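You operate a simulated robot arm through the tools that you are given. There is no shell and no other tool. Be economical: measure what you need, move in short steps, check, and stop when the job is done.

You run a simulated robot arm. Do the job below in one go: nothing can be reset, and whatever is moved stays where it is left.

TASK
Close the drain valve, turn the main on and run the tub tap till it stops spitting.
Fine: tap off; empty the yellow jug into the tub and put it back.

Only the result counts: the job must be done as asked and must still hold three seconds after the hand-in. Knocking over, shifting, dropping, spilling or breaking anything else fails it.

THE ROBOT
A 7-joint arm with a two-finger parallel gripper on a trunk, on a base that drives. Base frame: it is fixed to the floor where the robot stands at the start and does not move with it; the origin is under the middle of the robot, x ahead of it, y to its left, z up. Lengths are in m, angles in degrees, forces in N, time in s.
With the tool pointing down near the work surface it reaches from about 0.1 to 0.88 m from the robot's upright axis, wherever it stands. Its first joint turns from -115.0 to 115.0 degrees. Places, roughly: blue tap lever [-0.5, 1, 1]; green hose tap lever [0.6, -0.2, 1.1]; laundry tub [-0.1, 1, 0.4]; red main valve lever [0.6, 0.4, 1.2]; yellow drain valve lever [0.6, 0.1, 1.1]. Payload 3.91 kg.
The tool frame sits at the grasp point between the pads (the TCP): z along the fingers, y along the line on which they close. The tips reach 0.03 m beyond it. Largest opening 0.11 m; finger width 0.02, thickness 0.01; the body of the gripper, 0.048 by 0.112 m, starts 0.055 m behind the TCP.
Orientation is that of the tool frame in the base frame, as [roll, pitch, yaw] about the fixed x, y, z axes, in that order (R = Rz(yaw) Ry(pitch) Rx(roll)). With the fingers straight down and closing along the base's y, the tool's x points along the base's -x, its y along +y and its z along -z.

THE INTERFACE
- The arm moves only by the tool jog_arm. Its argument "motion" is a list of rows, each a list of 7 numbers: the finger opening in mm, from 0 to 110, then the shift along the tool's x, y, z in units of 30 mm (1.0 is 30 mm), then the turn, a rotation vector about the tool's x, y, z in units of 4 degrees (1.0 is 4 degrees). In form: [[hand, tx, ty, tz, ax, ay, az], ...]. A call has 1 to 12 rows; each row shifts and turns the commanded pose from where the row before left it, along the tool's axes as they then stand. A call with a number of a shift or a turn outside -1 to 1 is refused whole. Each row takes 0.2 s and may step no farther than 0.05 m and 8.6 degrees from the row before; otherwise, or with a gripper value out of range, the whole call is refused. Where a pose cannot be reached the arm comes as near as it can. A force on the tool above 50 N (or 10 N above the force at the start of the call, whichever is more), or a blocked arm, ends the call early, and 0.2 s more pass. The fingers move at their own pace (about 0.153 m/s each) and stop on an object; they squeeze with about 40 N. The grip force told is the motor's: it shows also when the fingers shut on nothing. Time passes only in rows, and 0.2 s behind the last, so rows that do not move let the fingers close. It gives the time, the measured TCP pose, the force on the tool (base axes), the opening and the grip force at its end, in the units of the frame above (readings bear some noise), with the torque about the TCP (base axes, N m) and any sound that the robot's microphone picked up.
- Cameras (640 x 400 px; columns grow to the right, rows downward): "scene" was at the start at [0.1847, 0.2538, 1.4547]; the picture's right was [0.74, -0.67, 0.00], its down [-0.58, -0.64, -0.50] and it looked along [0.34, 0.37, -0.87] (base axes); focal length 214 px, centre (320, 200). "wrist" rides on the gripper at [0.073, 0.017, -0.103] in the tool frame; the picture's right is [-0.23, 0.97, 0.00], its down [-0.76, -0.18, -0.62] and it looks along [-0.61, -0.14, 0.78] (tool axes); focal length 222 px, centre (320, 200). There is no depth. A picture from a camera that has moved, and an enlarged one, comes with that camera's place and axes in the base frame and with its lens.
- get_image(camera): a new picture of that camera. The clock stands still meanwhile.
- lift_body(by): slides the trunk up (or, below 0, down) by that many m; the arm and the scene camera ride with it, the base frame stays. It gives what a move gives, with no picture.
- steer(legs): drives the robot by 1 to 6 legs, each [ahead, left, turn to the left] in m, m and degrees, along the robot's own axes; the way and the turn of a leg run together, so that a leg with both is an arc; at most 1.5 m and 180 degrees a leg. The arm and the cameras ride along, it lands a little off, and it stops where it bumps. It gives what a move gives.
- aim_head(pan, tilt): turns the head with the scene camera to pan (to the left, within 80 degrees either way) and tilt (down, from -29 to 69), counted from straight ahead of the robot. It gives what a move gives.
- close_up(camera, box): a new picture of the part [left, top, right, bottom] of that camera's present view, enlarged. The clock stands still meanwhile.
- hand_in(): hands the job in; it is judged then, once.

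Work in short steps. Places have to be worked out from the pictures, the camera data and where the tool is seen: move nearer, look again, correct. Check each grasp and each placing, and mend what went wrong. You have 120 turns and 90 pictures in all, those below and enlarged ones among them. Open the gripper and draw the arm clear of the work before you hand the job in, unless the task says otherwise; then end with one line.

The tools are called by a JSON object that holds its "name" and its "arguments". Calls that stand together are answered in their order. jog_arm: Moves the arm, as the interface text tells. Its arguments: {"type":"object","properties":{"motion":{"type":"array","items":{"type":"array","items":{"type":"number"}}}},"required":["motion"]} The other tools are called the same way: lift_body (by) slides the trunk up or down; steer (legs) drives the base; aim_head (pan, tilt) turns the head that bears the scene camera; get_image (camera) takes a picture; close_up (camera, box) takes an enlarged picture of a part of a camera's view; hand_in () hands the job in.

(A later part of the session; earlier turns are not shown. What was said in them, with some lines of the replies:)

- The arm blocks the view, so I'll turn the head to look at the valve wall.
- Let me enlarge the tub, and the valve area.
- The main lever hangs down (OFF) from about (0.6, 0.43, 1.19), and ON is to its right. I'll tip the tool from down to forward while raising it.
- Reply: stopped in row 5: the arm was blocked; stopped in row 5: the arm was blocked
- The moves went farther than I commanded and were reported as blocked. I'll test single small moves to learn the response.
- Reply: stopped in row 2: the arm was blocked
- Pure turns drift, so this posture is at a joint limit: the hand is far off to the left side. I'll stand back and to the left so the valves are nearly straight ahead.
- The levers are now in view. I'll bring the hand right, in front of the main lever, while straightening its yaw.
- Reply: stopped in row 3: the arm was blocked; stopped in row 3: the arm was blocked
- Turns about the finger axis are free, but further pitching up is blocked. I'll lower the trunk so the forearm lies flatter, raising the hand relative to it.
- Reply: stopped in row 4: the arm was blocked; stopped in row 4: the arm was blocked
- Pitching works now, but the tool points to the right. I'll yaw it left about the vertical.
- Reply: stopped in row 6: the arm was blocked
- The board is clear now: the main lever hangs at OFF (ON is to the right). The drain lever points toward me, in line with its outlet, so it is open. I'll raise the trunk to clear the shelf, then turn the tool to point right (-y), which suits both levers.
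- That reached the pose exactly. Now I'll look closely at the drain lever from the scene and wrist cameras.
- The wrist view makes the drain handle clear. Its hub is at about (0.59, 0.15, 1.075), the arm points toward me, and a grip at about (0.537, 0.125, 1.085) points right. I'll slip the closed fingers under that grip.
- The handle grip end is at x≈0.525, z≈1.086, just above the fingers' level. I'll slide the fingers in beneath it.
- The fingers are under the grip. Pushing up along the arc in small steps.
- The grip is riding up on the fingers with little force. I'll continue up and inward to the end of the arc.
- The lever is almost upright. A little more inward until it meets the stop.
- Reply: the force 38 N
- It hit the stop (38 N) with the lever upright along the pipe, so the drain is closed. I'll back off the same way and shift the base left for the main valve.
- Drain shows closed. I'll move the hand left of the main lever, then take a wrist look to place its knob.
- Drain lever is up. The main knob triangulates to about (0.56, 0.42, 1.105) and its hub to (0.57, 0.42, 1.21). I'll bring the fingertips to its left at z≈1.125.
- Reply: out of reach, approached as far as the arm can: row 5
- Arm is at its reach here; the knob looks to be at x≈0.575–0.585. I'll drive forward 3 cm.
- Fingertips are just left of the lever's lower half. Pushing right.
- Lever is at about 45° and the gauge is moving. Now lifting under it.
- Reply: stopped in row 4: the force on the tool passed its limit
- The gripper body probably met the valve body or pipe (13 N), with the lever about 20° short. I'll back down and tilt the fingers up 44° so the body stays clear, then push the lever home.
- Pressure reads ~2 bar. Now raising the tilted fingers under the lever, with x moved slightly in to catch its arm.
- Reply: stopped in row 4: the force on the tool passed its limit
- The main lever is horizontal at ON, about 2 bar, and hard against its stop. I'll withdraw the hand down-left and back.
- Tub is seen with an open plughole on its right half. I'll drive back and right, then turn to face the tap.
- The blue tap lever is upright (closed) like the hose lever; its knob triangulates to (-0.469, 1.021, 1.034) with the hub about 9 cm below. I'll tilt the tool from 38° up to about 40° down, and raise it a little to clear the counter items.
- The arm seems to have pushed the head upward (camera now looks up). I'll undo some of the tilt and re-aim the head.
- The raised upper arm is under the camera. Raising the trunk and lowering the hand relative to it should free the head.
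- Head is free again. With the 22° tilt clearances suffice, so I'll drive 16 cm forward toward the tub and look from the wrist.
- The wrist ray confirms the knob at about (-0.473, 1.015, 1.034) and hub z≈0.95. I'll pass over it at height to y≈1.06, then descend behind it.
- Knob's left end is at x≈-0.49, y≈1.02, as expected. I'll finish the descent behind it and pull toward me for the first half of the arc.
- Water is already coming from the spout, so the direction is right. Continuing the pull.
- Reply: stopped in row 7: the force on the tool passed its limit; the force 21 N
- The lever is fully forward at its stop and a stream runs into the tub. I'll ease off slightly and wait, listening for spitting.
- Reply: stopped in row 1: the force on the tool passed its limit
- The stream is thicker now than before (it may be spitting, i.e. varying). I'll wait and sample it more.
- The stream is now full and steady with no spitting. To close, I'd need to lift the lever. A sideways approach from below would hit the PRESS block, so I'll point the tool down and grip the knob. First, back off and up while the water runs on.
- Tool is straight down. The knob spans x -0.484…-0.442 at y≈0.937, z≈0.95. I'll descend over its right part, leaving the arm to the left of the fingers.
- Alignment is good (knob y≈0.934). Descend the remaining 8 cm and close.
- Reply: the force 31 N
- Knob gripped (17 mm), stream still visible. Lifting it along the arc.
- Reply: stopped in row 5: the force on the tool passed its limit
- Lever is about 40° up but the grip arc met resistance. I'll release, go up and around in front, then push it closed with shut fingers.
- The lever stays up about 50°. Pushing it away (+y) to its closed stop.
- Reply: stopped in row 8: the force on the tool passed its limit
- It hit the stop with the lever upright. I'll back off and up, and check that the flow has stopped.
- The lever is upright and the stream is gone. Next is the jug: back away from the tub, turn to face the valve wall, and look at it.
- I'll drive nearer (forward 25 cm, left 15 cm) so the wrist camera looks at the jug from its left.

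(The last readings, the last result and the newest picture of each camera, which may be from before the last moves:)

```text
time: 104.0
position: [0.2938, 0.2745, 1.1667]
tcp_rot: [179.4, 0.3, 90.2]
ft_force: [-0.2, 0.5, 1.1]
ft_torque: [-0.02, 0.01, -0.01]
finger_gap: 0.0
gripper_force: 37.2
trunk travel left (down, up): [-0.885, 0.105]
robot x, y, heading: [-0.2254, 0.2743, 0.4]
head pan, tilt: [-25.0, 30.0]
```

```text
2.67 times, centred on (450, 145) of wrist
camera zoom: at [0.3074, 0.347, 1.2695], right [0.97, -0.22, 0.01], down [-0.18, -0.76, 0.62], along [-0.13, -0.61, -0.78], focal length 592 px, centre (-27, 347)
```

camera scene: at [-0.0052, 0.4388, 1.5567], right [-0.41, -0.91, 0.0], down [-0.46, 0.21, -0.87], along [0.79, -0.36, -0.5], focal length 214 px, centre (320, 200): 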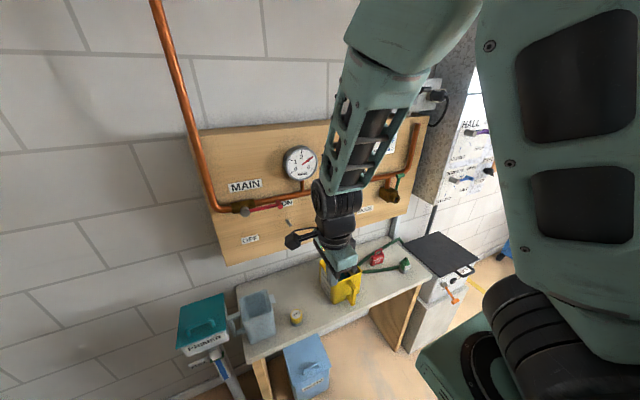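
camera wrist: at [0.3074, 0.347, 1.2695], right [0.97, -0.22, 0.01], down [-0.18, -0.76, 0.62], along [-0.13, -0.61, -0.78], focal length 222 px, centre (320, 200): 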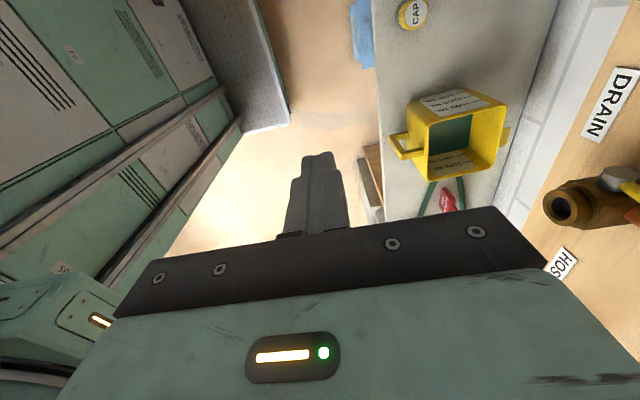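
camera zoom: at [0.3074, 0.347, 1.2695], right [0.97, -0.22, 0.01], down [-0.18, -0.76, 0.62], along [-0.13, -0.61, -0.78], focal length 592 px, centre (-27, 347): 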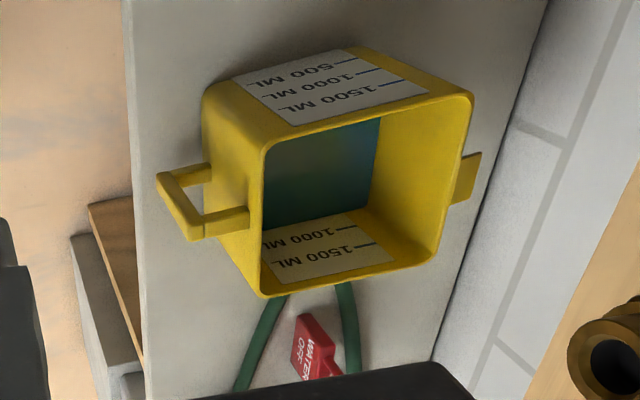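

Triangulating gives a jug about 0.11 m square, z 0.764–0.92, centre (0.513, 0.13). Its handle is on my side at x≈0.415–0.45, z≈0.84–0.905, lying in the x–z plane. I'll turn the tool so it closes along y and bring it above the handle.

{"name": "jog_arm", "arguments": {"motion": [[60, 0, 0, 0, 0, 0, -1], [60, 0, 0, 0, 0, 0, -1], [60, 0, 0, 0, 0, 0, -1], [60, 0, 0, 0, 0, 0, -1], [60, 0, 0, 0, 0, 0, -1], [60, 0, 0, 0, 0, 0, -1], [60, 0, 0, 0, 0, 0, -1], [60, 0, 0, 0, 0, 0, -1], [60, 0, 0, 0, 0, 0, -1], [60, 0, 0, 0, 0, 0, -1], [60, 0, 0, 0, 0, 0, -1], [60, 0, 0, 0, 0, 0, -1]]}}

{"name": "jog_arm", "arguments": {"motion": [[60, 0, 0, 0, 0, 0, -1], [60, 0, 0, 0, 0, 0, -1], [60, 0, 0, 0, 0, 0, -1], [60, 0, 0, 0, 0, 0, -1], [60, 0, 0, 0, 0, 0, -1], [60, 0, 0, 0, 0, 0, -1], [60, 0, 0, 0, 0, 0, -1], [60, 0, 0, 0, 0, 0, -1], [60, 0, 0, 0, 0, 0, -1], [60, 0, 0, 0, 0, 0, -1], [60, 0, 0, 0, 0, 0, -0.5]]}}

{"name": "jog_arm", "arguments": {"motion": [[60, -0.7, -0.8, 0.5, 0, 0, 0], [60, -0.7, -0.8, 0.5, 0, 0, 0], [60, -0.7, -0.8, 0.5, 0, 0, 0], [60, -0.7, -0.8, 0.5, 0, 0, 0], [60, -0.7, -0.8, 0.5, 0, 0, 0], [60, -0.7, -0.8, 0.5, 0, 0, 0]]}}

{"name": "get_image", "arguments": {"camera": "wrist"}}

```text
time: 106.7
position: [0.2923, 0.2741, 1.1658]
tcp_rot: [179.7, 0.6, 138.3]
ft_force: [-0.5, -0.2, -0.2]
ft_torque: [0.0, -0.02, 0.03]
finger_gap: 0.0599
gripper_force: 0.0
trunk travel left (down, up): [-0.885, 0.105]
robot x, y, heading: [-0.226, 0.2714, 0.7]
head pan, tilt: [-25.0, 30.0]
```

```text
time: 109.0
position: [0.2935, 0.2747, 1.166]
tcp_rot: [-179.8, 0.5, -179.6]
ft_force: [-0.3, -0.5, -0.9]
ft_torque: [-0.01, -0.03, -0.01]
finger_gap: 0.0599
gripper_force: 0.0
trunk travel left (down, up): [-0.885, 0.105]
robot x, y, heading: [-0.2255, 0.2687, 0.5]
head pan, tilt: [-25.0, 30.0]
```

```text
time: 110.5
position: [0.4191, 0.1302, 1.0758]
tcp_rot: [-179.8, 0.7, -179.7]
ft_force: [0.8, -0.6, -0.2]
ft_torque: [0.02, -0.04, 0.0]
finger_gap: 0.0601
gripper_force: 0.0
trunk travel left (down, up): [-0.885, 0.105]
robot x, y, heading: [-0.2245, 0.2733, 0.7]
head pan, tilt: [-25.0, 30.0]
```

```text
30 pictures are left
camera wrist: at [0.3445, 0.1465, 1.1788], right [0.22, 0.98, 0.0], down [0.76, -0.17, 0.63], along [0.62, -0.14, -0.77], focal length 222 px, centre (320, 200)
```

wrist: 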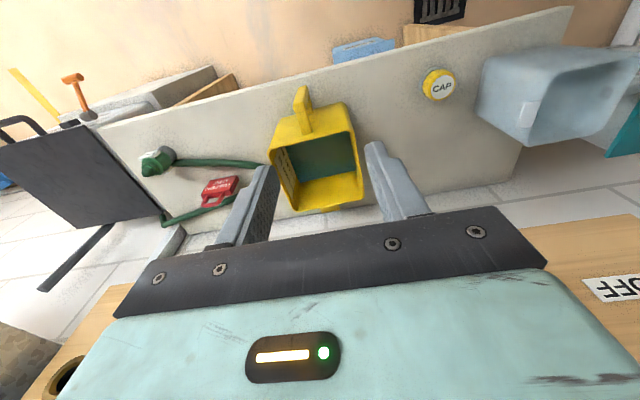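

{"name": "close_up", "arguments": {"camera": "wrist", "box": [220, 60, 440, 230]}}

```text
2.35 times, centred on (330, 145) of wrist
camera zoom: at [0.3445, 0.1465, 1.1788], right [0.22, 0.98, 0.0], down [0.76, -0.17, 0.63], along [0.62, -0.14, -0.77], focal length 523 px, centre (296, 329)
```

zoom: 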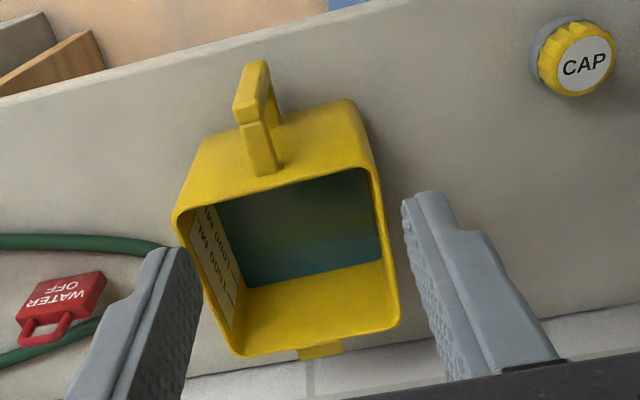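

The closer view puts the jug centre at y≈0.108 and the handle at x 0.42–0.455, y≈0.104. I'll lower to just above the handle and check.

{"name": "jog_arm", "arguments": {"motion": [[60, -0.37, -0.84, 0, 0, 0, 0], [60, 0, 0, 0.9, 0, 0, 0], [60, 0, 0, 0.9, 0, 0, 0], [60, 0, 0, 0.9, 0, 0, 0], [60, 0, 0, 0.9, 0, 0, 0], [60, 0, 0, 0.7, 0, 0, 0]]}}

{"name": "get_image", "arguments": {"camera": "wrist"}}

```text
time: 111.8
position: [0.4337, 0.1034, 0.9506]
tcp_rot: [-179.8, 0.6, -179.8]
ft_force: [0.1, 0.4, 0.2]
ft_torque: [-0.05, -0.01, 0.02]
finger_gap: 0.06
gripper_force: 0.0
trunk travel left (down, up): [-0.885, 0.105]
robot x, y, heading: [-0.2236, 0.265, 0.5]
head pan, tilt: [-25.0, 30.0]
```

```text
28 pictures are left
camera wrist: at [0.3579, 0.1227, 1.0523], right [0.22, 0.97, 0.0], down [0.76, -0.17, 0.63], along [0.62, -0.14, -0.77], focal length 222 px, centre (320, 200)
```

wrist: 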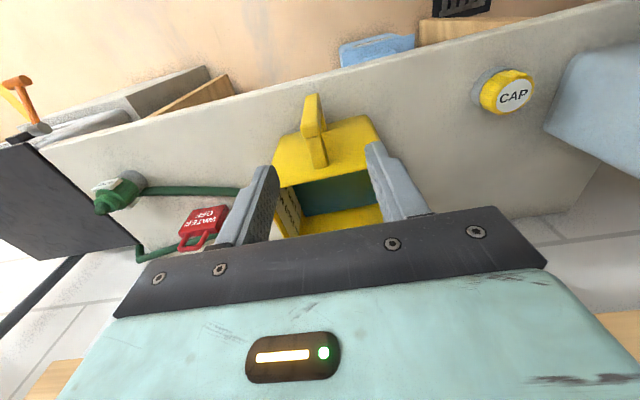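

Handle is centred between the fingers. Lowering 7 cm and closing.

{"name": "jog_arm", "arguments": {"motion": [[60, 0, 0, 0.8, 0, 0, 0], [60, 0, 0, 0.8, 0, 0, 0], [60, 0, 0, 0.8, 0, 0, 0], [0, 0, 0, 0, 0, 0, 0], [0, 0, 0, 0, 0, 0, 0], [0, 0, 0, 0, 0, 0, 0]]}}

{"name": "get_image", "arguments": {"camera": "wrist"}}

```text
time: 113.2
position: [0.4326, 0.1032, 0.8742]
tcp_rot: [-179.7, 0.6, -179.8]
ft_force: [-1.4, -2.4, 0.3]
ft_torque: [0.04, -0.03, -0.17]
finger_gap: 0.0177
gripper_force: 40.1
trunk travel left (down, up): [-0.885, 0.105]
robot x, y, heading: [-0.2269, 0.2695, 0.7]
head pan, tilt: [-25.0, 30.0]
```

```text
27 pictures are left
camera wrist: at [0.3589, 0.1211, 0.9771], right [0.22, 0.97, 0.0], down [0.76, -0.17, 0.63], along [0.62, -0.14, -0.78], focal length 222 px, centre (320, 200)
```

wrist: 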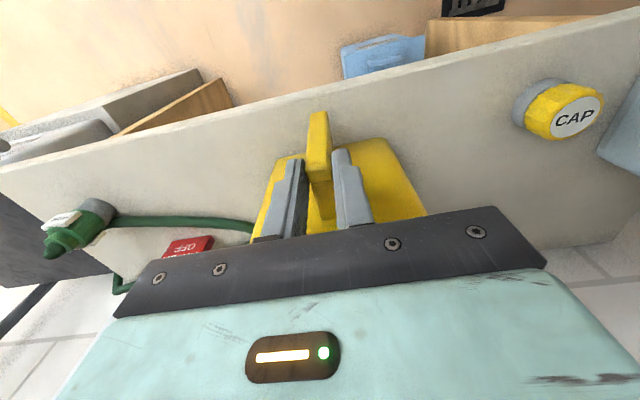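

Handle gripped (17.7 mm) with TCP at (0.4326, 0.1032, 0.8742), which is my return reference. Test lift of 3 cm.

{"name": "jog_arm", "arguments": {"motion": [[0, 0, 0, -0.3, 0, 0, 0], [0, 0, 0, -0.3, 0, 0, 0], [0, 0, 0, -0.4, 0, 0, 0], [0, 0, 0, 0, 0, 0, 0]]}}

{"name": "get_image", "arguments": {"camera": "wrist"}}

```text
time: 114.2
position: [0.4318, 0.1052, 0.9064]
tcp_rot: [-179.8, 0.5, -179.7]
ft_force: [0.0, -0.2, -8.5]
ft_torque: [-0.03, 0.71, -0.02]
finger_gap: 0.0176
gripper_force: 39.8
trunk travel left (down, up): [-0.885, 0.105]
robot x, y, heading: [-0.228, 0.2697, 0.5]
head pan, tilt: [-25.0, 30.0]
```

```text
26 pictures are left
camera wrist: at [0.3568, 0.1215, 1.0095], right [0.22, 0.97, 0.0], down [0.76, -0.17, 0.63], along [0.62, -0.14, -0.78], focal length 222 px, centre (320, 200)
```

wrist: 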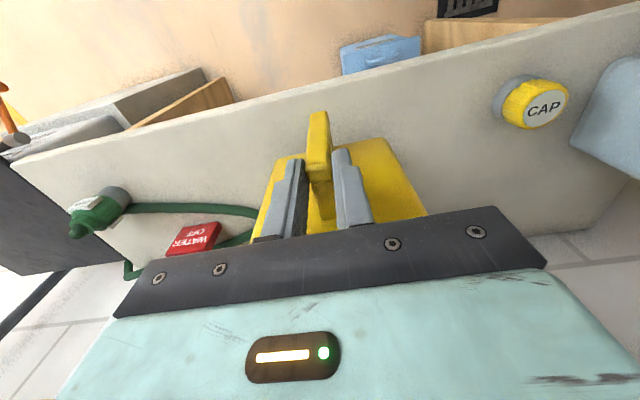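

The jug holds firmly (8.5 N, 0.7 Nm, no slip). I'll lift a bit more, draw back from under the valves, then raise.

{"name": "jog_arm", "arguments": {"motion": [[0, 0, 0, -0.5, 0, 0, 0], [0, 0, 0, -0.5, 0, 0, 0], [0, 0.3, 0, 0, 0, 0, 0], [0, 0.6, 0, 0, 0, 0, 0], [0, 0.7, 0, 0, 0, 0, 0], [0, 0.7, 0, 0, 0, 0, 0], [0, 0.7, 0, 0, 0, 0, 0], [0, 0.7, 0, 0, 0, 0, 0], [0, 0.7, 0, 0, 0, 0, 0], [0, 0.7, 0, 0, 0, 0, 0], [0, 0.4, 0, -0.3, 0, 0, 0], [0, 0, 0, -0.6, 0, 0, 0]]}}

{"name": "jog_arm", "arguments": {"motion": [[0, 0, 0, -0.7, 0, 0, 0], [0, 0, 0, -0.7, 0, 0, 0], [0, 0, 0, -0.7, 0, 0, 0], [0, 0, 0, -0.7, 0, 0, 0], [0, 0, 0, -0.7, 0, 0, 0], [0, 0, 0, -0.7, 0, 0, 0], [0, 0, 0, -0.7, 0, 0, 0], [0, 0, 0, -0.4, 0, 0, 0]]}}

{"name": "aim_head", "arguments": {"pan": -10, "tilt": 40}}

{"name": "get_image", "arguments": {"camera": "scene"}}

```text
time: 116.8
position: [0.268, 0.1028, 0.9615]
tcp_rot: [-179.8, 0.7, -179.9]
ft_force: [-0.1, 0.0, -7.2]
ft_torque: [0.03, 0.74, 0.0]
finger_gap: 0.0178
gripper_force: 39.3
trunk travel left (down, up): [-0.885, 0.105]
robot x, y, heading: [-0.2269, 0.2713, 0.5]
head pan, tilt: [-25.0, 30.0]
```

```text
time: 118.7
position: [0.2759, 0.1038, 1.1205]
tcp_rot: [-179.8, 0.4, -179.7]
ft_force: [0.7, 0.2, -7.4]
ft_torque: [-0.01, 0.73, 0.03]
finger_gap: 0.0177
gripper_force: 40.3
out of reach, approached as far as the arm can: row 5, 7
trunk travel left (down, up): [-0.885, 0.105]
robot x, y, heading: [-0.2229, 0.2709, 0.6]
head pan, tilt: [-25.0, 30.0]
```

```text
time: 119.4
position: [0.2757, 0.1021, 1.1211]
tcp_rot: [-179.7, 0.7, -179.9]
ft_force: [-0.2, 0.4, -7.9]
ft_torque: [0.0, 0.73, 0.03]
finger_gap: 0.0176
gripper_force: 40.3
trunk travel left (down, up): [-0.885, 0.105]
robot x, y, heading: [-0.2261, 0.2718, 0.4]
head pan, tilt: [-10.0, 40.0]
```

```text
25 pictures are left
camera scene: at [-0.0032, 0.4622, 1.5413], right [-0.16, -0.99, 0.0], down [-0.63, 0.11, -0.77], along [0.76, -0.13, -0.64], focal length 214 px, centre (320, 200)
```

scene: 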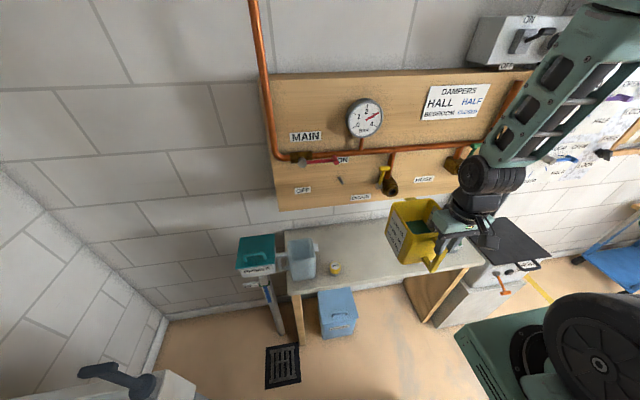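

Jug is upright and drain/main levers look right. I'll back away, turn left 90°, strafe right and approach the tub.

{"name": "steer", "arguments": {"legs": [[-0.1, -0.15, 0], [0, 0, 89.5], [0, -0.24, 0]]}}

{"name": "aim_head", "arguments": {"pan": -5, "tilt": 40}}

{"name": "get_image", "arguments": {"camera": "scene"}}

```text
time: 126.1
position: [0.098, 0.6229, 1.1198]
tcp_rot: [-179.8, 0.5, -89.9]
ft_force: [-0.3, 0.5, -7.2]
ft_torque: [-0.78, -0.01, 0.03]
finger_gap: 0.0176
gripper_force: 39.9
trunk travel left (down, up): [-0.885, 0.105]
robot x, y, heading: [-0.0721, 0.1171, 90.3]
head pan, tilt: [-10.0, 40.0]
```

```text
time: 126.8
position: [0.0979, 0.6232, 1.1191]
tcp_rot: [-179.8, 0.5, -90.1]
ft_force: [-0.5, -0.4, -8.0]
ft_torque: [-0.73, 0.01, -0.01]
finger_gap: 0.0178
gripper_force: 40.3
trunk travel left (down, up): [-0.885, 0.105]
robot x, y, heading: [-0.0697, 0.1243, 90.5]
head pan, tilt: [-5.0, 40.0]
```

```text
24 pictures are left
camera scene: at [-0.2735, 0.3481, 1.5413], right [1.0, -0.08, 0.0], down [-0.05, -0.64, -0.77], along [0.06, 0.76, -0.64], focal length 214 px, centre (320, 200)
```

scene: 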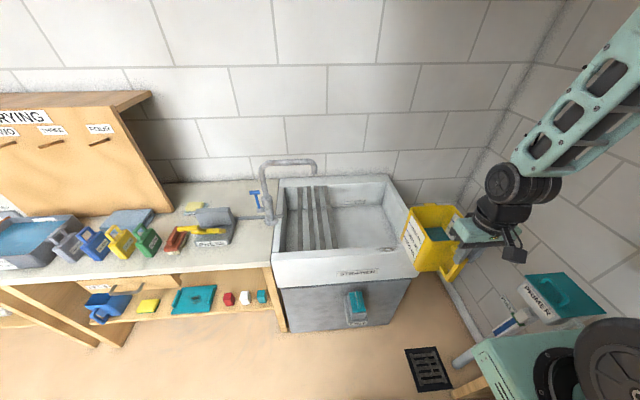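

Tub spans roughly x -0.40…0.155, y 0.85…1.3, with a T-handle at its right front rim (~(0.17, 0.88), up to z≈1.05). I'll raise the trunk 5 cm, strafe left to clear it, then drive in.

{"name": "lift_body", "arguments": {"by": 0.05}}

{"name": "steer", "arguments": {"legs": [[0, 0.08, 0], [0.25, 0, 0]]}}

{"name": "get_image", "arguments": {"camera": "scene"}}

```text
time: 127.7
position: [0.0977, 0.6223, 1.1717]
tcp_rot: [-179.8, 0.5, -90.2]
ft_force: [0.2, -0.2, -7.4]
ft_torque: [-0.72, -0.03, 0.0]
finger_gap: 0.0177
gripper_force: 40.7
trunk travel left (down, up): [-0.935, 0.055]
robot x, y, heading: [-0.074, 0.1209, 90.3]
head pan, tilt: [-5.0, 40.0]
```

```text
time: 130.2
position: [0.0128, 0.8761, 1.1698]
tcp_rot: [-179.9, 0.6, -90.1]
ft_force: [0.0, -0.4, -7.1]
ft_torque: [-0.75, 0.04, 0.04]
finger_gap: 0.0179
gripper_force: 40.0
trunk travel left (down, up): [-0.935, 0.055]
robot x, y, heading: [-0.1518, 0.3726, 90.4]
head pan, tilt: [-5.0, 40.0]
```

```text
23 pictures are left
camera scene: at [-0.3574, 0.602, 1.5913], right [1.0, -0.08, 0.0], down [-0.05, -0.64, -0.77], along [0.06, 0.76, -0.64], focal length 214 px, centre (320, 200)
```

scene: 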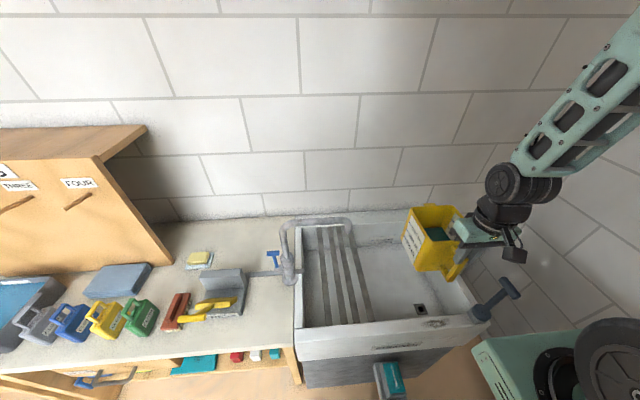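

The jug is over the tub. I'll move it 4 cm further in and begin tilting (tool tip to the right, pouring over its left side) a little to check the arm follows.

{"name": "jog_arm", "arguments": {"motion": [[0, -0.6, 0, 0, 0, 0, 0], [0, -0.7, 0, 0, 0, 0, 0], [0, 0, 0, 0, 0.7, 0, 0], [0, 0, 0, 0, 0.7, 0, 0], [0, 0, 0, 0, 0.7, 0, 0], [0, 0, 0, 0, 0.7, 0, 0], [0, 0, 0, 0, 0.7, 0, 0]]}}

{"name": "get_image", "arguments": {"camera": "scene"}}

```text
time: 131.8
position: [0.0132, 0.9159, 1.1715]
tcp_rot: [-165.9, 0.5, -90.0]
ft_force: [-0.3, 0.2, -7.7]
ft_torque: [-0.73, 0.13, -0.03]
finger_gap: 0.0177
gripper_force: 39.6
trunk travel left (down, up): [-0.935, 0.055]
robot x, y, heading: [-0.1535, 0.3779, 90.1]
head pan, tilt: [-5.0, 40.0]
```

```text
22 pictures are left
camera scene: at [-0.3572, 0.6022, 1.5913], right [1.0, -0.08, 0.0], down [-0.05, -0.64, -0.77], along [0.06, 0.76, -0.64], focal length 214 px, centre (320, 200)
```

scene: 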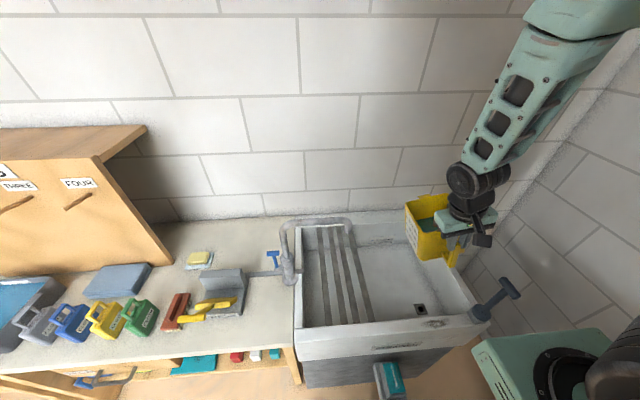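

It follows exactly. Continuing to tilt.

{"name": "jog_arm", "arguments": {"motion": [[0, 0, 0, 0, 0.8, 0, 0], [0, 0, 0, 0, 0.8, 0, 0], [0, 0, 0, 0, 0.8, 0, 0], [0, 0, 0, 0, 0.8, 0, 0], [0, 0, 0, 0, 0.8, 0, 0], [0, 0, 0, 0, 0.8, 0, 0], [0, 0, 0, 0, 0.8, 0, 0], [0, 0, 0, 0, 0.8, 0, 0], [0, 0, 0, 0, 0.8, 0, 0], [0, 0, 0, 0, 0.8, 0, 0]]}}

{"name": "get_image", "arguments": {"camera": "scene"}}

```text
time: 134.0
position: [0.0126, 0.9177, 1.1708]
tcp_rot: [-133.8, 0.7, -89.9]
ft_force: [0.5, -1.0, -8.2]
ft_torque: [-0.7, 0.48, 0.0]
finger_gap: 0.0176
gripper_force: 40.2
trunk travel left (down, up): [-0.935, 0.055]
robot x, y, heading: [-0.156, 0.3746, 90.6]
head pan, tilt: [-5.0, 40.0]
```

```text
21 pictures are left
camera scene: at [-0.3572, 0.6022, 1.5913], right [1.0, -0.08, 0.0], down [-0.05, -0.64, -0.77], along [0.06, 0.76, -0.64], focal length 214 px, centre (320, 200)
```

scene: 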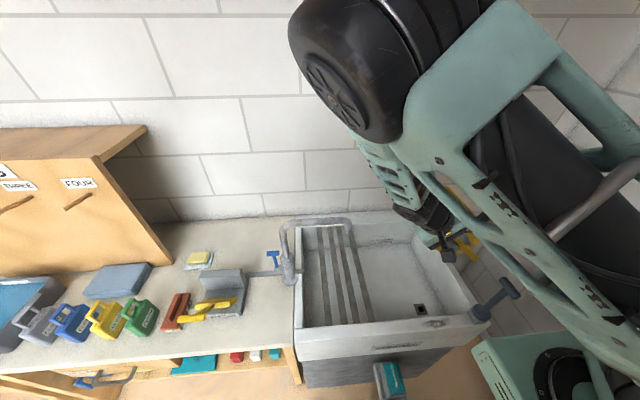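

Tilt is 46°, with weight unchanged so far. Continuing, and I'll check the weight.

{"name": "jog_arm", "arguments": {"motion": [[0, 0, 0, 0, 0.8, 0, 0], [0, 0, 0, 0, 0.8, 0, 0], [0, 0, 0, 0, 0.8, 0, 0], [0, 0, 0, 0, 0.8, 0, 0], [0, 0, 0, 0, 0.8, 0, 0], [0, 0, 0, 0, 0.8, 0, 0], [0, 0, 0, 0, 0.8, 0, 0], [0, 0, 0, 0, 0.8, 0, 0]]}}

{"name": "get_image", "arguments": {"camera": "wrist"}}

```text
time: 135.8
position: [0.0119, 0.9169, 1.1713]
tcp_rot: [-108.2, 0.6, -90.0]
ft_force: [0.4, 0.1, -5.7]
ft_torque: [-0.59, 0.49, 0.03]
finger_gap: 0.0177
gripper_force: 40.1
trunk travel left (down, up): [-0.935, 0.055]
robot x, y, heading: [-0.1561, 0.379, 90.5]
head pan, tilt: [-5.0, 40.0]
```

```text
20 pictures are left
camera wrist: at [-0.0915, 0.8438, 1.1865], right [-0.3, 0.24, -0.92], down [-0.54, 0.76, 0.37], along [0.79, 0.61, -0.1], focal length 222 px, centre (320, 200)
```

wrist: 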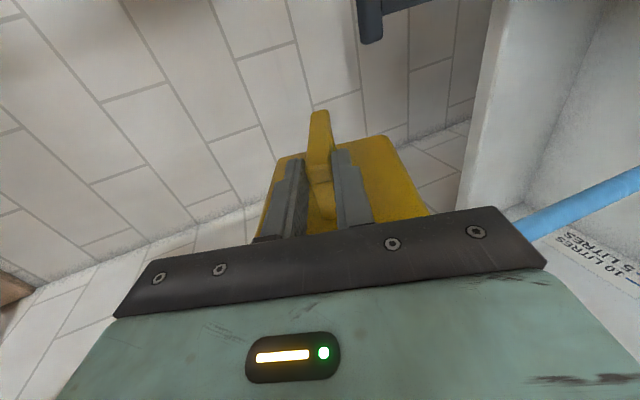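

Water streams into the tub and the weight is falling. Continuing past horizontal slowly.

{"name": "jog_arm", "arguments": {"motion": [[0, 0, 0, 0, 0.6, 0, 0], [0, 0, 0, 0, 0.6, 0, 0], [0, 0, 0, 0, 0.6, 0, 0], [0, 0, 0, 0, 0.6, 0, 0], [0, 0, 0, 0, 0.6, 0, 0], [0, 0, 0, 0, 0.6, 0, 0], [0, 0, 0, 0, 0.6, 0, 0], [0, 0, 0, 0, 0.6, 0, 0], [0, 0, 0, 0, 0.6, 0, 0], [0, 0, 0, 0, 0.6, 0, 0]]}}

{"name": "jog_arm", "arguments": {"motion": [[0, 0, 0, 0, 0.8, 0, 0], [0, 0, 0, 0, 0.8, 0, 0], [0, 0, 0, 0, 0.8, 0, 0], [0, 0, 0, 0, 0.8, 0, 0], [0, 0, 0, 0, 0.8, 0, 0], [0, 0, 0, 0, 0.8, 0, 0], [0, 0, 0, 0, 0, 0, 0], [0, 0, 0, 0, 0, 0, 0], [0, 0, 0, 0, 0, 0, 0], [0, 0, 0, 0, 0, 0, 0]]}}

{"name": "get_image", "arguments": {"camera": "wrist"}}

```text
time: 138.0
position: [0.0131, 0.9162, 1.1712]
tcp_rot: [-84.2, 0.5, -90.0]
ft_force: [0.0, -0.3, -1.8]
ft_torque: [-0.17, 0.16, 0.0]
finger_gap: 0.0176
gripper_force: 39.8
trunk travel left (down, up): [-0.935, 0.055]
robot x, y, heading: [-0.1541, 0.3772, 90.3]
head pan, tilt: [-5.0, 40.0]
```

```text
time: 140.2
position: [0.0137, 0.9151, 1.1719]
tcp_rot: [-65.0, 0.6, -90.0]
ft_force: [-0.2, -0.2, -1.2]
ft_torque: [-0.15, 0.11, 0.02]
finger_gap: 0.0173
gripper_force: 40.2
trunk travel left (down, up): [-0.935, 0.055]
robot x, y, heading: [-0.1535, 0.3774, 90.6]
head pan, tilt: [-5.0, 40.0]
```

```text
19 pictures are left
camera wrist: at [-0.0752, 0.8444, 1.1123], right [0.41, 0.24, -0.88], down [-0.64, 0.76, -0.09], along [0.65, 0.6, 0.46], focal length 222 px, centre (320, 200)
```

wrist: 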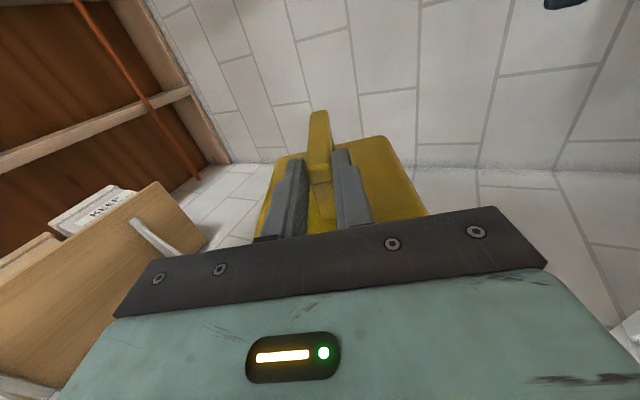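

The weight is down to about 1.3 N at 115° tilt, so it's nearly just the jug. One more tilt and a wait to drain the last.

{"name": "jog_arm", "arguments": {"motion": [[0, 0, 0, 0, 0.8, 0, 0], [0, 0, 0, 0, 0.8, 0, 0], [0, 0, 0, 0, 0.8, 0, 0], [0, 0, 0, 0, 0, 0, 0], [0, 0, 0, 0, 0, 0, 0], [0, 0, 0, 0, 0, 0, 0], [0, 0, 0, 0, 0, 0, 0], [0, 0, 0, 0, 0, 0, 0], [0, 0, 0, 0, 0, 0, 0], [0, 0, 0, 0, 0, 0, 0]]}}

{"name": "jog_arm", "arguments": {"motion": [[0, 0, 0, 0, -1, 0, 0], [0, 0, 0, 0, -1, 0, 0], [0, 0, 0, 0, -1, 0, 0], [0, 0, 0, 0, -1, 0, 0], [0, 0, 0, 0, -1, 0, 0], [0, 0, 0, 0, -1, 0, 0], [0, 0, 0, 0, -1, 0, 0], [0, 0, 0, 0, -1, 0, 0], [0, 0, 0, 0, -1, 0, 0], [0, 0, 0, 0, -1, 0, 0], [0, 0, 0, 0, -1, 0, 0], [0, 0, 0, 0, -1, 0, 0]]}}

{"name": "jog_arm", "arguments": {"motion": [[0, 0, 0, 0, -1, 0, 0], [0, 0, 0, 0, -1, 0, 0], [0, 0, 0, 0, -1, 0, 0], [0, 0, 0, 0, -1, 0, 0], [0, 0, 0, 0, -1, 0, 0], [0, 0, 0, 0, -1, 0, 0], [0, 0, 0, 0, -1, 0, 0], [0, 0, 0, 0, -1, 0, 0], [0, 0, 0, 0, -1, 0, 0], [0, 0, 0, 0, -1, 0, 0], [0, 0, 0, 0, -1, 0, 0], [0, 0, 0, 0, -1, 0, 0]]}}

```text
time: 142.4
position: [0.0121, 0.9161, 1.1713]
tcp_rot: [-55.4, 0.5, -90.1]
ft_force: [0.0, 0.7, -1.3]
ft_torque: [-0.16, 0.07, 0.01]
finger_gap: 0.0171
gripper_force: 40.1
trunk travel left (down, up): [-0.935, 0.055]
robot x, y, heading: [-0.1569, 0.3738, 90.5]
head pan, tilt: [-5.0, 40.0]
```

```text
time: 145.0
position: [0.0135, 0.9168, 1.17]
tcp_rot: [-103.6, 0.6, -89.9]
ft_force: [0.9, -0.2, -1.6]
ft_torque: [-0.17, 0.1, -0.03]
finger_gap: 0.0172
gripper_force: 39.8
trunk travel left (down, up): [-0.935, 0.055]
robot x, y, heading: [-0.1533, 0.3765, 90.2]
head pan, tilt: [-5.0, 40.0]
```

```text
time: 147.6
position: [0.0121, 0.917, 1.1706]
tcp_rot: [-151.5, 0.5, -90.0]
ft_force: [0.0, 0.1, -2.5]
ft_torque: [-0.15, 0.02, -0.02]
finger_gap: 0.0173
gripper_force: 40.1
trunk travel left (down, up): [-0.935, 0.055]
robot x, y, heading: [-0.1585, 0.3787, 90.4]
head pan, tilt: [-5.0, 40.0]
```

Empty (about 1.5 N). Bringing it upright and reversing the drive path.

{"name": "jog_arm", "arguments": {"motion": [[0, 0, 0, 0, -1, 0, 0], [0, 0, 0, 0, -1, 0, 0], [0, 0, 0, 0, -1, 0, 0], [0, 0, 0, 0, -1, 0, 0], [0, 0, 0, 0, -1, 0, 0], [0, 0, 0, 0, -1, 0, 0], [0, 0, 0, 0, -1, 0, 0], [0, 0, 0, 0, 0, 0, 0]]}}

{"name": "steer", "arguments": {"legs": [[-0.27, 0, 0], [0, 0.15, 0], [0, 0, -90]]}}

{"name": "aim_head", "arguments": {"pan": -5, "tilt": 40}}

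{"name": "get_image", "arguments": {"camera": "scene"}}

```text
time: 149.4
position: [0.0135, 0.917, 1.171]
tcp_rot: [-179.5, 0.7, -89.9]
ft_force: [0.2, 0.1, -1.8]
ft_torque: [-0.14, 0.0, 0.01]
finger_gap: 0.0173
gripper_force: 40.5
trunk travel left (down, up): [-0.935, 0.055]
robot x, y, heading: [-0.1531, 0.378, 90.1]
head pan, tilt: [-5.0, 40.0]
```

```text
time: 156.1
position: [0.2366, -0.0496, 1.1706]
tcp_rot: [-179.3, 0.5, -179.1]
ft_force: [0.9, 0.2, -1.6]
ft_torque: [-0.01, 0.13, 0.02]
finger_gap: 0.0174
gripper_force: 40.2
trunk travel left (down, up): [-0.935, 0.055]
robot x, y, heading: [-0.3072, 0.1095, 1.0]
head pan, tilt: [-5.0, 40.0]
```

```text
time: 156.7
position: [0.2363, -0.0503, 1.1715]
tcp_rot: [-179.5, 0.5, -179.2]
ft_force: [0.4, 0.3, -1.8]
ft_torque: [-0.01, 0.17, -0.02]
finger_gap: 0.0177
gripper_force: 39.6
trunk travel left (down, up): [-0.935, 0.055]
robot x, y, heading: [-0.3071, 0.1153, 1.1]
head pan, tilt: [-5.0, 40.0]
```

```text
18 pictures are left
camera scene: at [-0.0853, 0.3136, 1.5913], right [-0.07, -1.0, 0.0], down [-0.64, 0.04, -0.77], along [0.76, -0.05, -0.64], focal length 214 px, centre (320, 200)
```

scene: 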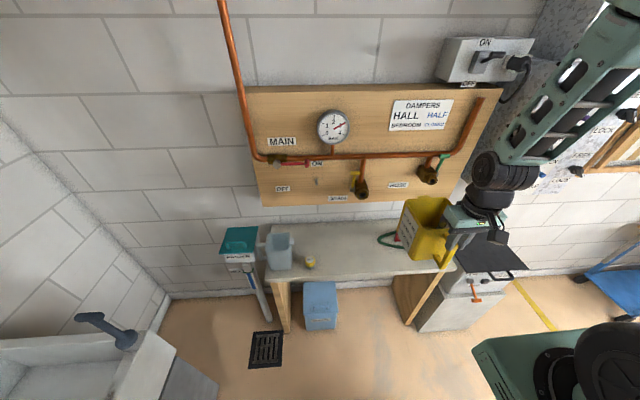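

Driving back to the pick-up stance and lowering the trunk.

{"name": "steer", "arguments": {"legs": [[0.03, 0.155, -1]]}}

{"name": "lift_body", "arguments": {"by": -0.05}}

```text
time: 158.1
position: [0.2605, 0.0978, 1.1702]
tcp_rot: [-179.4, 0.5, 179.7]
ft_force: [0.7, -0.7, -1.5]
ft_torque: [-0.01, 0.2, -0.03]
finger_gap: 0.0173
gripper_force: 39.9
trunk travel left (down, up): [-0.935, 0.055]
robot x, y, heading: [-0.2747, 0.2716, -0.0]
head pan, tilt: [-5.0, 40.0]
```

```text
time: 159.0
position: [0.2606, 0.0951, 1.1213]
tcp_rot: [-179.4, 0.5, 179.8]
ft_force: [-0.2, 0.2, -1.6]
ft_torque: [0.01, 0.17, 0.03]
finger_gap: 0.0176
gripper_force: 40.0
trunk travel left (down, up): [-0.885, 0.105]
robot x, y, heading: [-0.2777, 0.2667, -0.1]
head pan, tilt: [-5.0, 40.0]
```

Lowering to z≈0.935 in front of the bench, then moving in at the original height of approach.

{"name": "jog_arm", "arguments": {"motion": [[0, 0, 0.2, 0.8, 0, 0, 0], [0, 0, 0, 0.9, 0, 0, 0], [0, 0, 0, 0.9, 0, 0, 0], [0, 0, 0, 0.9, 0, 0, 0], [0, 0, 0, 0.9, 0, 0, 0], [0, 0, 0, 0.9, 0, 0, 0], [0, 0, 0, 0.9, 0, 0, 0], [0, 0, 0, 0, 0, 0, 0]]}}

{"name": "jog_arm", "arguments": {"motion": [[0, -0.6, 0, 0, 0, 0, 0], [0, -0.8, 0, 0, 0, 0, 0], [0, -0.8, 0, 0, 0, 0, 0], [0, -0.8, 0, 0, 0, 0, 0], [0, -0.8, 0, 0, 0, 0, 0], [0, -0.8, 0, 0, 0, 0, 0], [0, -0.5, 0, 0, 0, 0, 0], [0, 0, 0, 0, 0, 0, 0]]}}

{"name": "get_image", "arguments": {"camera": "wrist"}}

```text
time: 160.8
position: [0.2607, 0.0981, 0.935]
tcp_rot: [-179.3, 0.6, 179.8]
ft_force: [0.4, -0.5, -1.6]
ft_torque: [0.01, 0.16, -0.01]
finger_gap: 0.0173
gripper_force: 39.8
trunk travel left (down, up): [-0.885, 0.105]
robot x, y, heading: [-0.2742, 0.2689, 0.2]
head pan, tilt: [-5.0, 40.0]
```

```text
time: 162.6
position: [0.4151, 0.1002, 0.9361]
tcp_rot: [-179.4, 0.6, 179.7]
ft_force: [-0.4, 0.6, -1.9]
ft_torque: [0.0, 0.16, -0.01]
finger_gap: 0.0174
gripper_force: 40.7
trunk travel left (down, up): [-0.885, 0.105]
robot x, y, heading: [-0.2795, 0.2684, -0.1]
head pan, tilt: [-5.0, 40.0]
```

```text
17 pictures are left
camera wrist: at [0.3412, 0.1181, 1.0383], right [0.23, 0.97, -0.01], down [0.75, -0.18, 0.63], along [0.61, -0.15, -0.78], focal length 222 px, centre (320, 200)
```

wrist: 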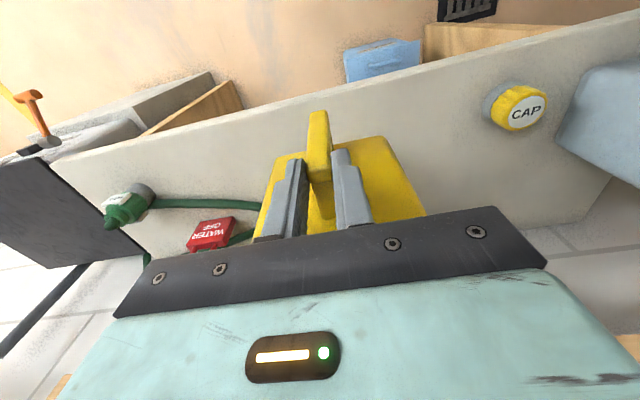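

Grip is unchanged. Final centimetres: x to 0.4326, y to 0.103, then down gently.

{"name": "jog_arm", "arguments": {"motion": [[0, -0.58, 0.1, 0, 0, 0, 0], [0, 0, 0, 0.5, 0, 0, 0], [0, 0, 0, 0.5, 0, 0, 0], [0, 0, 0, 0.4, 0, 0, 0], [0, 0, 0, 0.3, 0, 0, 0], [0, 0, 0, 0.2, 0, 0, 0], [0, 0, 0, 0, 0, 0, 0]]}}

```text
time: 164.2
position: [0.4353, 0.101, 0.8794]
tcp_rot: [-179.4, 0.8, 179.6]
ft_force: [-1.7, -1.4, 6.5]
ft_torque: [0.19, -1.11, -0.12]
finger_gap: 0.0175
gripper_force: 40.0
trunk travel left (down, up): [-0.885, 0.105]
robot x, y, heading: [-0.2784, 0.2687, 0.2]
head pan, tilt: [-5.0, 40.0]
```

Contact at z≈0.879, 5 mm early with a pitching moment, so the jug's far edge droops slightly. I'll press down gently a few mm to seat it flat, then check.

{"name": "jog_arm", "arguments": {"motion": [[0, 0, 0.05, 0.08, 0, 0, 0], [0, 0, 0, 0.08, 0, 0, 0], [0, 0, 0, 0, 0, 0, 0]]}}

{"name": "get_image", "arguments": {"camera": "scene"}}

```text
time: 165.0
position: [0.4329, 0.1031, 0.8755]
tcp_rot: [-179.4, 0.6, 179.7]
ft_force: [-3.0, -2.4, 18.2]
ft_torque: [0.14, -0.12, -0.16]
finger_gap: 0.0174
gripper_force: 40.1
trunk travel left (down, up): [-0.885, 0.105]
robot x, y, heading: [-0.2778, 0.2672, 0.1]
head pan, tilt: [-5.0, 40.0]
```

```text
16 pictures are left
camera scene: at [-0.054, 0.4659, 1.5417], right [-0.09, -1.0, 0.0], down [-0.64, 0.06, -0.77], along [0.76, -0.07, -0.64], focal length 214 px, centre (320, 200)
```

scene: 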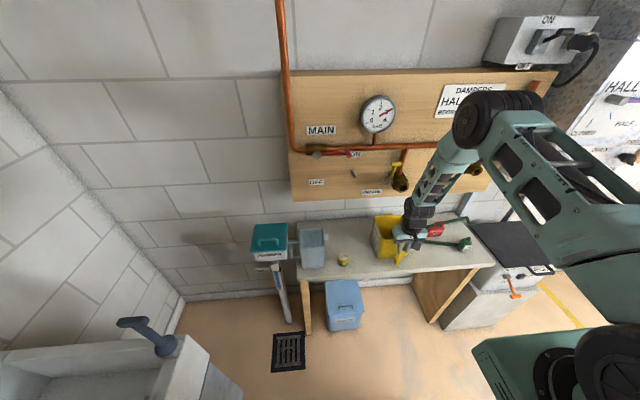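

It seated at z 0.8755, matching the pick-up reference, with the moment gone. Releasing and lifting straight up.

{"name": "jog_arm", "arguments": {"motion": [[40, 0, 0, -0.05, 0, 0, 0], [60, 0, 0, 0, 0, 0, 0], [60, 0, 0, 0, 0, 0, 0], [60, 0, 0, -0.5, 0, 0, 0], [60, 0, 0, -0.8, 0, 0, 0], [60, 0, 0, -0.9, 0, 0, 0], [60, 0, 0, -0.9, 0, 0, 0], [60, 0, 0, -0.9, 0, 0, 0], [60, 0.9, 0, -0.9, 0, 0, 0], [60, 0.9, 0, -0.9, 0, 0, 0], [60, 0.9, 0, 0, 0, 0, 0]]}}

{"name": "get_image", "arguments": {"camera": "wrist"}}

```text
time: 167.4
position: [0.3502, 0.1032, 1.0533]
tcp_rot: [-179.4, 0.5, 179.7]
ft_force: [0.1, 0.5, 0.1]
ft_torque: [0.01, 0.03, -0.02]
finger_gap: 0.06
gripper_force: 0.2
trunk travel left (down, up): [-0.885, 0.105]
robot x, y, heading: [-0.2774, 0.2687, -0.1]
head pan, tilt: [-5.0, 40.0]
```

```text
15 pictures are left
camera wrist: at [0.2764, 0.1218, 1.155], right [0.23, 0.97, -0.01], down [0.75, -0.18, 0.63], along [0.61, -0.15, -0.78], focal length 222 px, centre (320, 200)
```

wrist: 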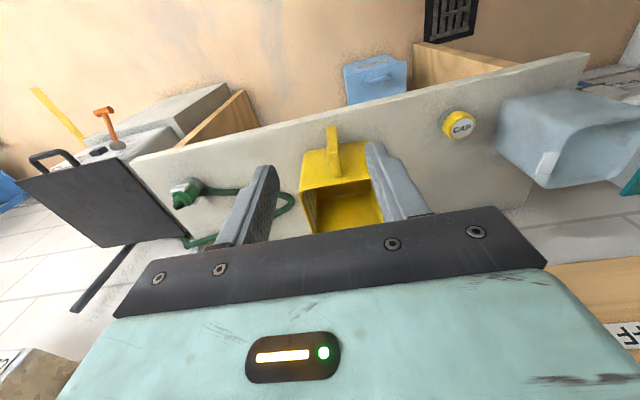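

Jug stands upright and empty in its place. I'll back the robot away and do a final check of bench, levers and tub.

{"name": "steer", "arguments": {"legs": [[-0.2, -0.1, 0]]}}

{"name": "aim_head", "arguments": {"pan": -12, "tilt": 32}}

{"name": "close_up", "arguments": {"camera": "scene", "box": [220, 90, 540, 290]}}

{"name": "aim_head", "arguments": {"pan": 70, "tilt": 35}}

{"name": "get_image", "arguments": {"camera": "scene"}}

```text
time: 169.1
position: [0.1448, 0.0004, 1.0516]
tcp_rot: [-179.4, 0.5, 179.5]
ft_force: [-0.2, 0.3, -0.3]
ft_torque: [-0.01, 0.0, 0.02]
finger_gap: 0.06
gripper_force: 0.0
trunk travel left (down, up): [-0.885, 0.105]
robot x, y, heading: [-0.4828, 0.1711, -0.1]
head pan, tilt: [-5.0, 40.0]
```

```text
time: 169.8
position: [0.1453, 0.0004, 1.0516]
tcp_rot: [-179.4, 0.5, 179.5]
ft_force: [-1.2, -0.3, -0.2]
ft_torque: [0.01, -0.01, -0.04]
finger_gap: 0.06
gripper_force: 0.0
trunk travel left (down, up): [-0.885, 0.105]
robot x, y, heading: [-0.4841, 0.1674, 0.0]
head pan, tilt: [-12.0, 32.0]
```

```text
2.00 times, centred on (380, 190) of scene
camera zoom: at [-0.2551, 0.3537, 1.5535], right [-0.21, -0.98, 0.0], down [-0.52, 0.11, -0.85], along [0.83, -0.18, -0.53], focal length 429 px, centre (200, 220)
```

zoom: 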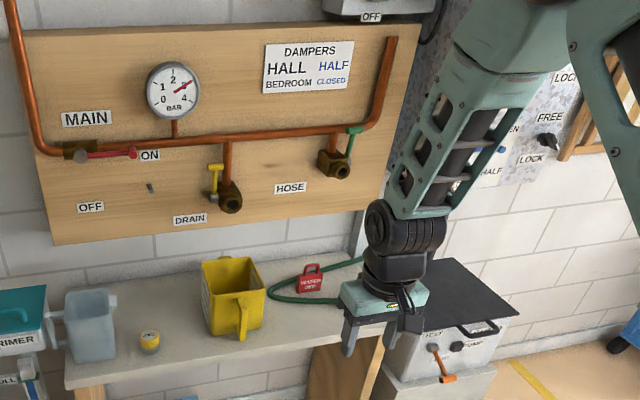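

```text
time: 171.4
position: [0.144, 0.0008, 1.0508]
tcp_rot: [-179.4, 0.5, 179.5]
ft_force: [-0.5, -0.7, -0.9]
ft_torque: [-0.01, -0.01, 0.0]
finger_gap: 0.0599
gripper_force: 0.0
trunk travel left (down, up): [-0.885, 0.105]
robot x, y, heading: [-0.4819, 0.1683, -0.2]
head pan, tilt: [70.0, 35.0]
```

```text
13 pictures are left
camera scene: at [-0.3122, 0.4552, 1.5489], right [0.94, -0.35, 0.0], down [-0.2, -0.54, -0.82], along [0.28, 0.77, -0.57], focal length 214 px, centre (320, 200)
```

scene: 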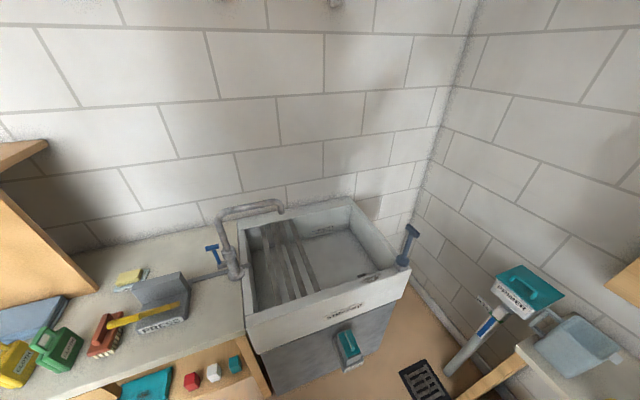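

Everything checks out: the main is ON at about 3 bar, the drain lever is closed and the tub tap is off. The jug is empty and back in place, and the gripper is open and clear. Handing in.

{"name": "hand_in", "arguments": {}}

```text
The job is handed in.
```

The drain valve is closed, the main is on, and the tub tap ran to a full, steady stream before I turned it off; the yellow jug is emptied into the tub and back in its place.
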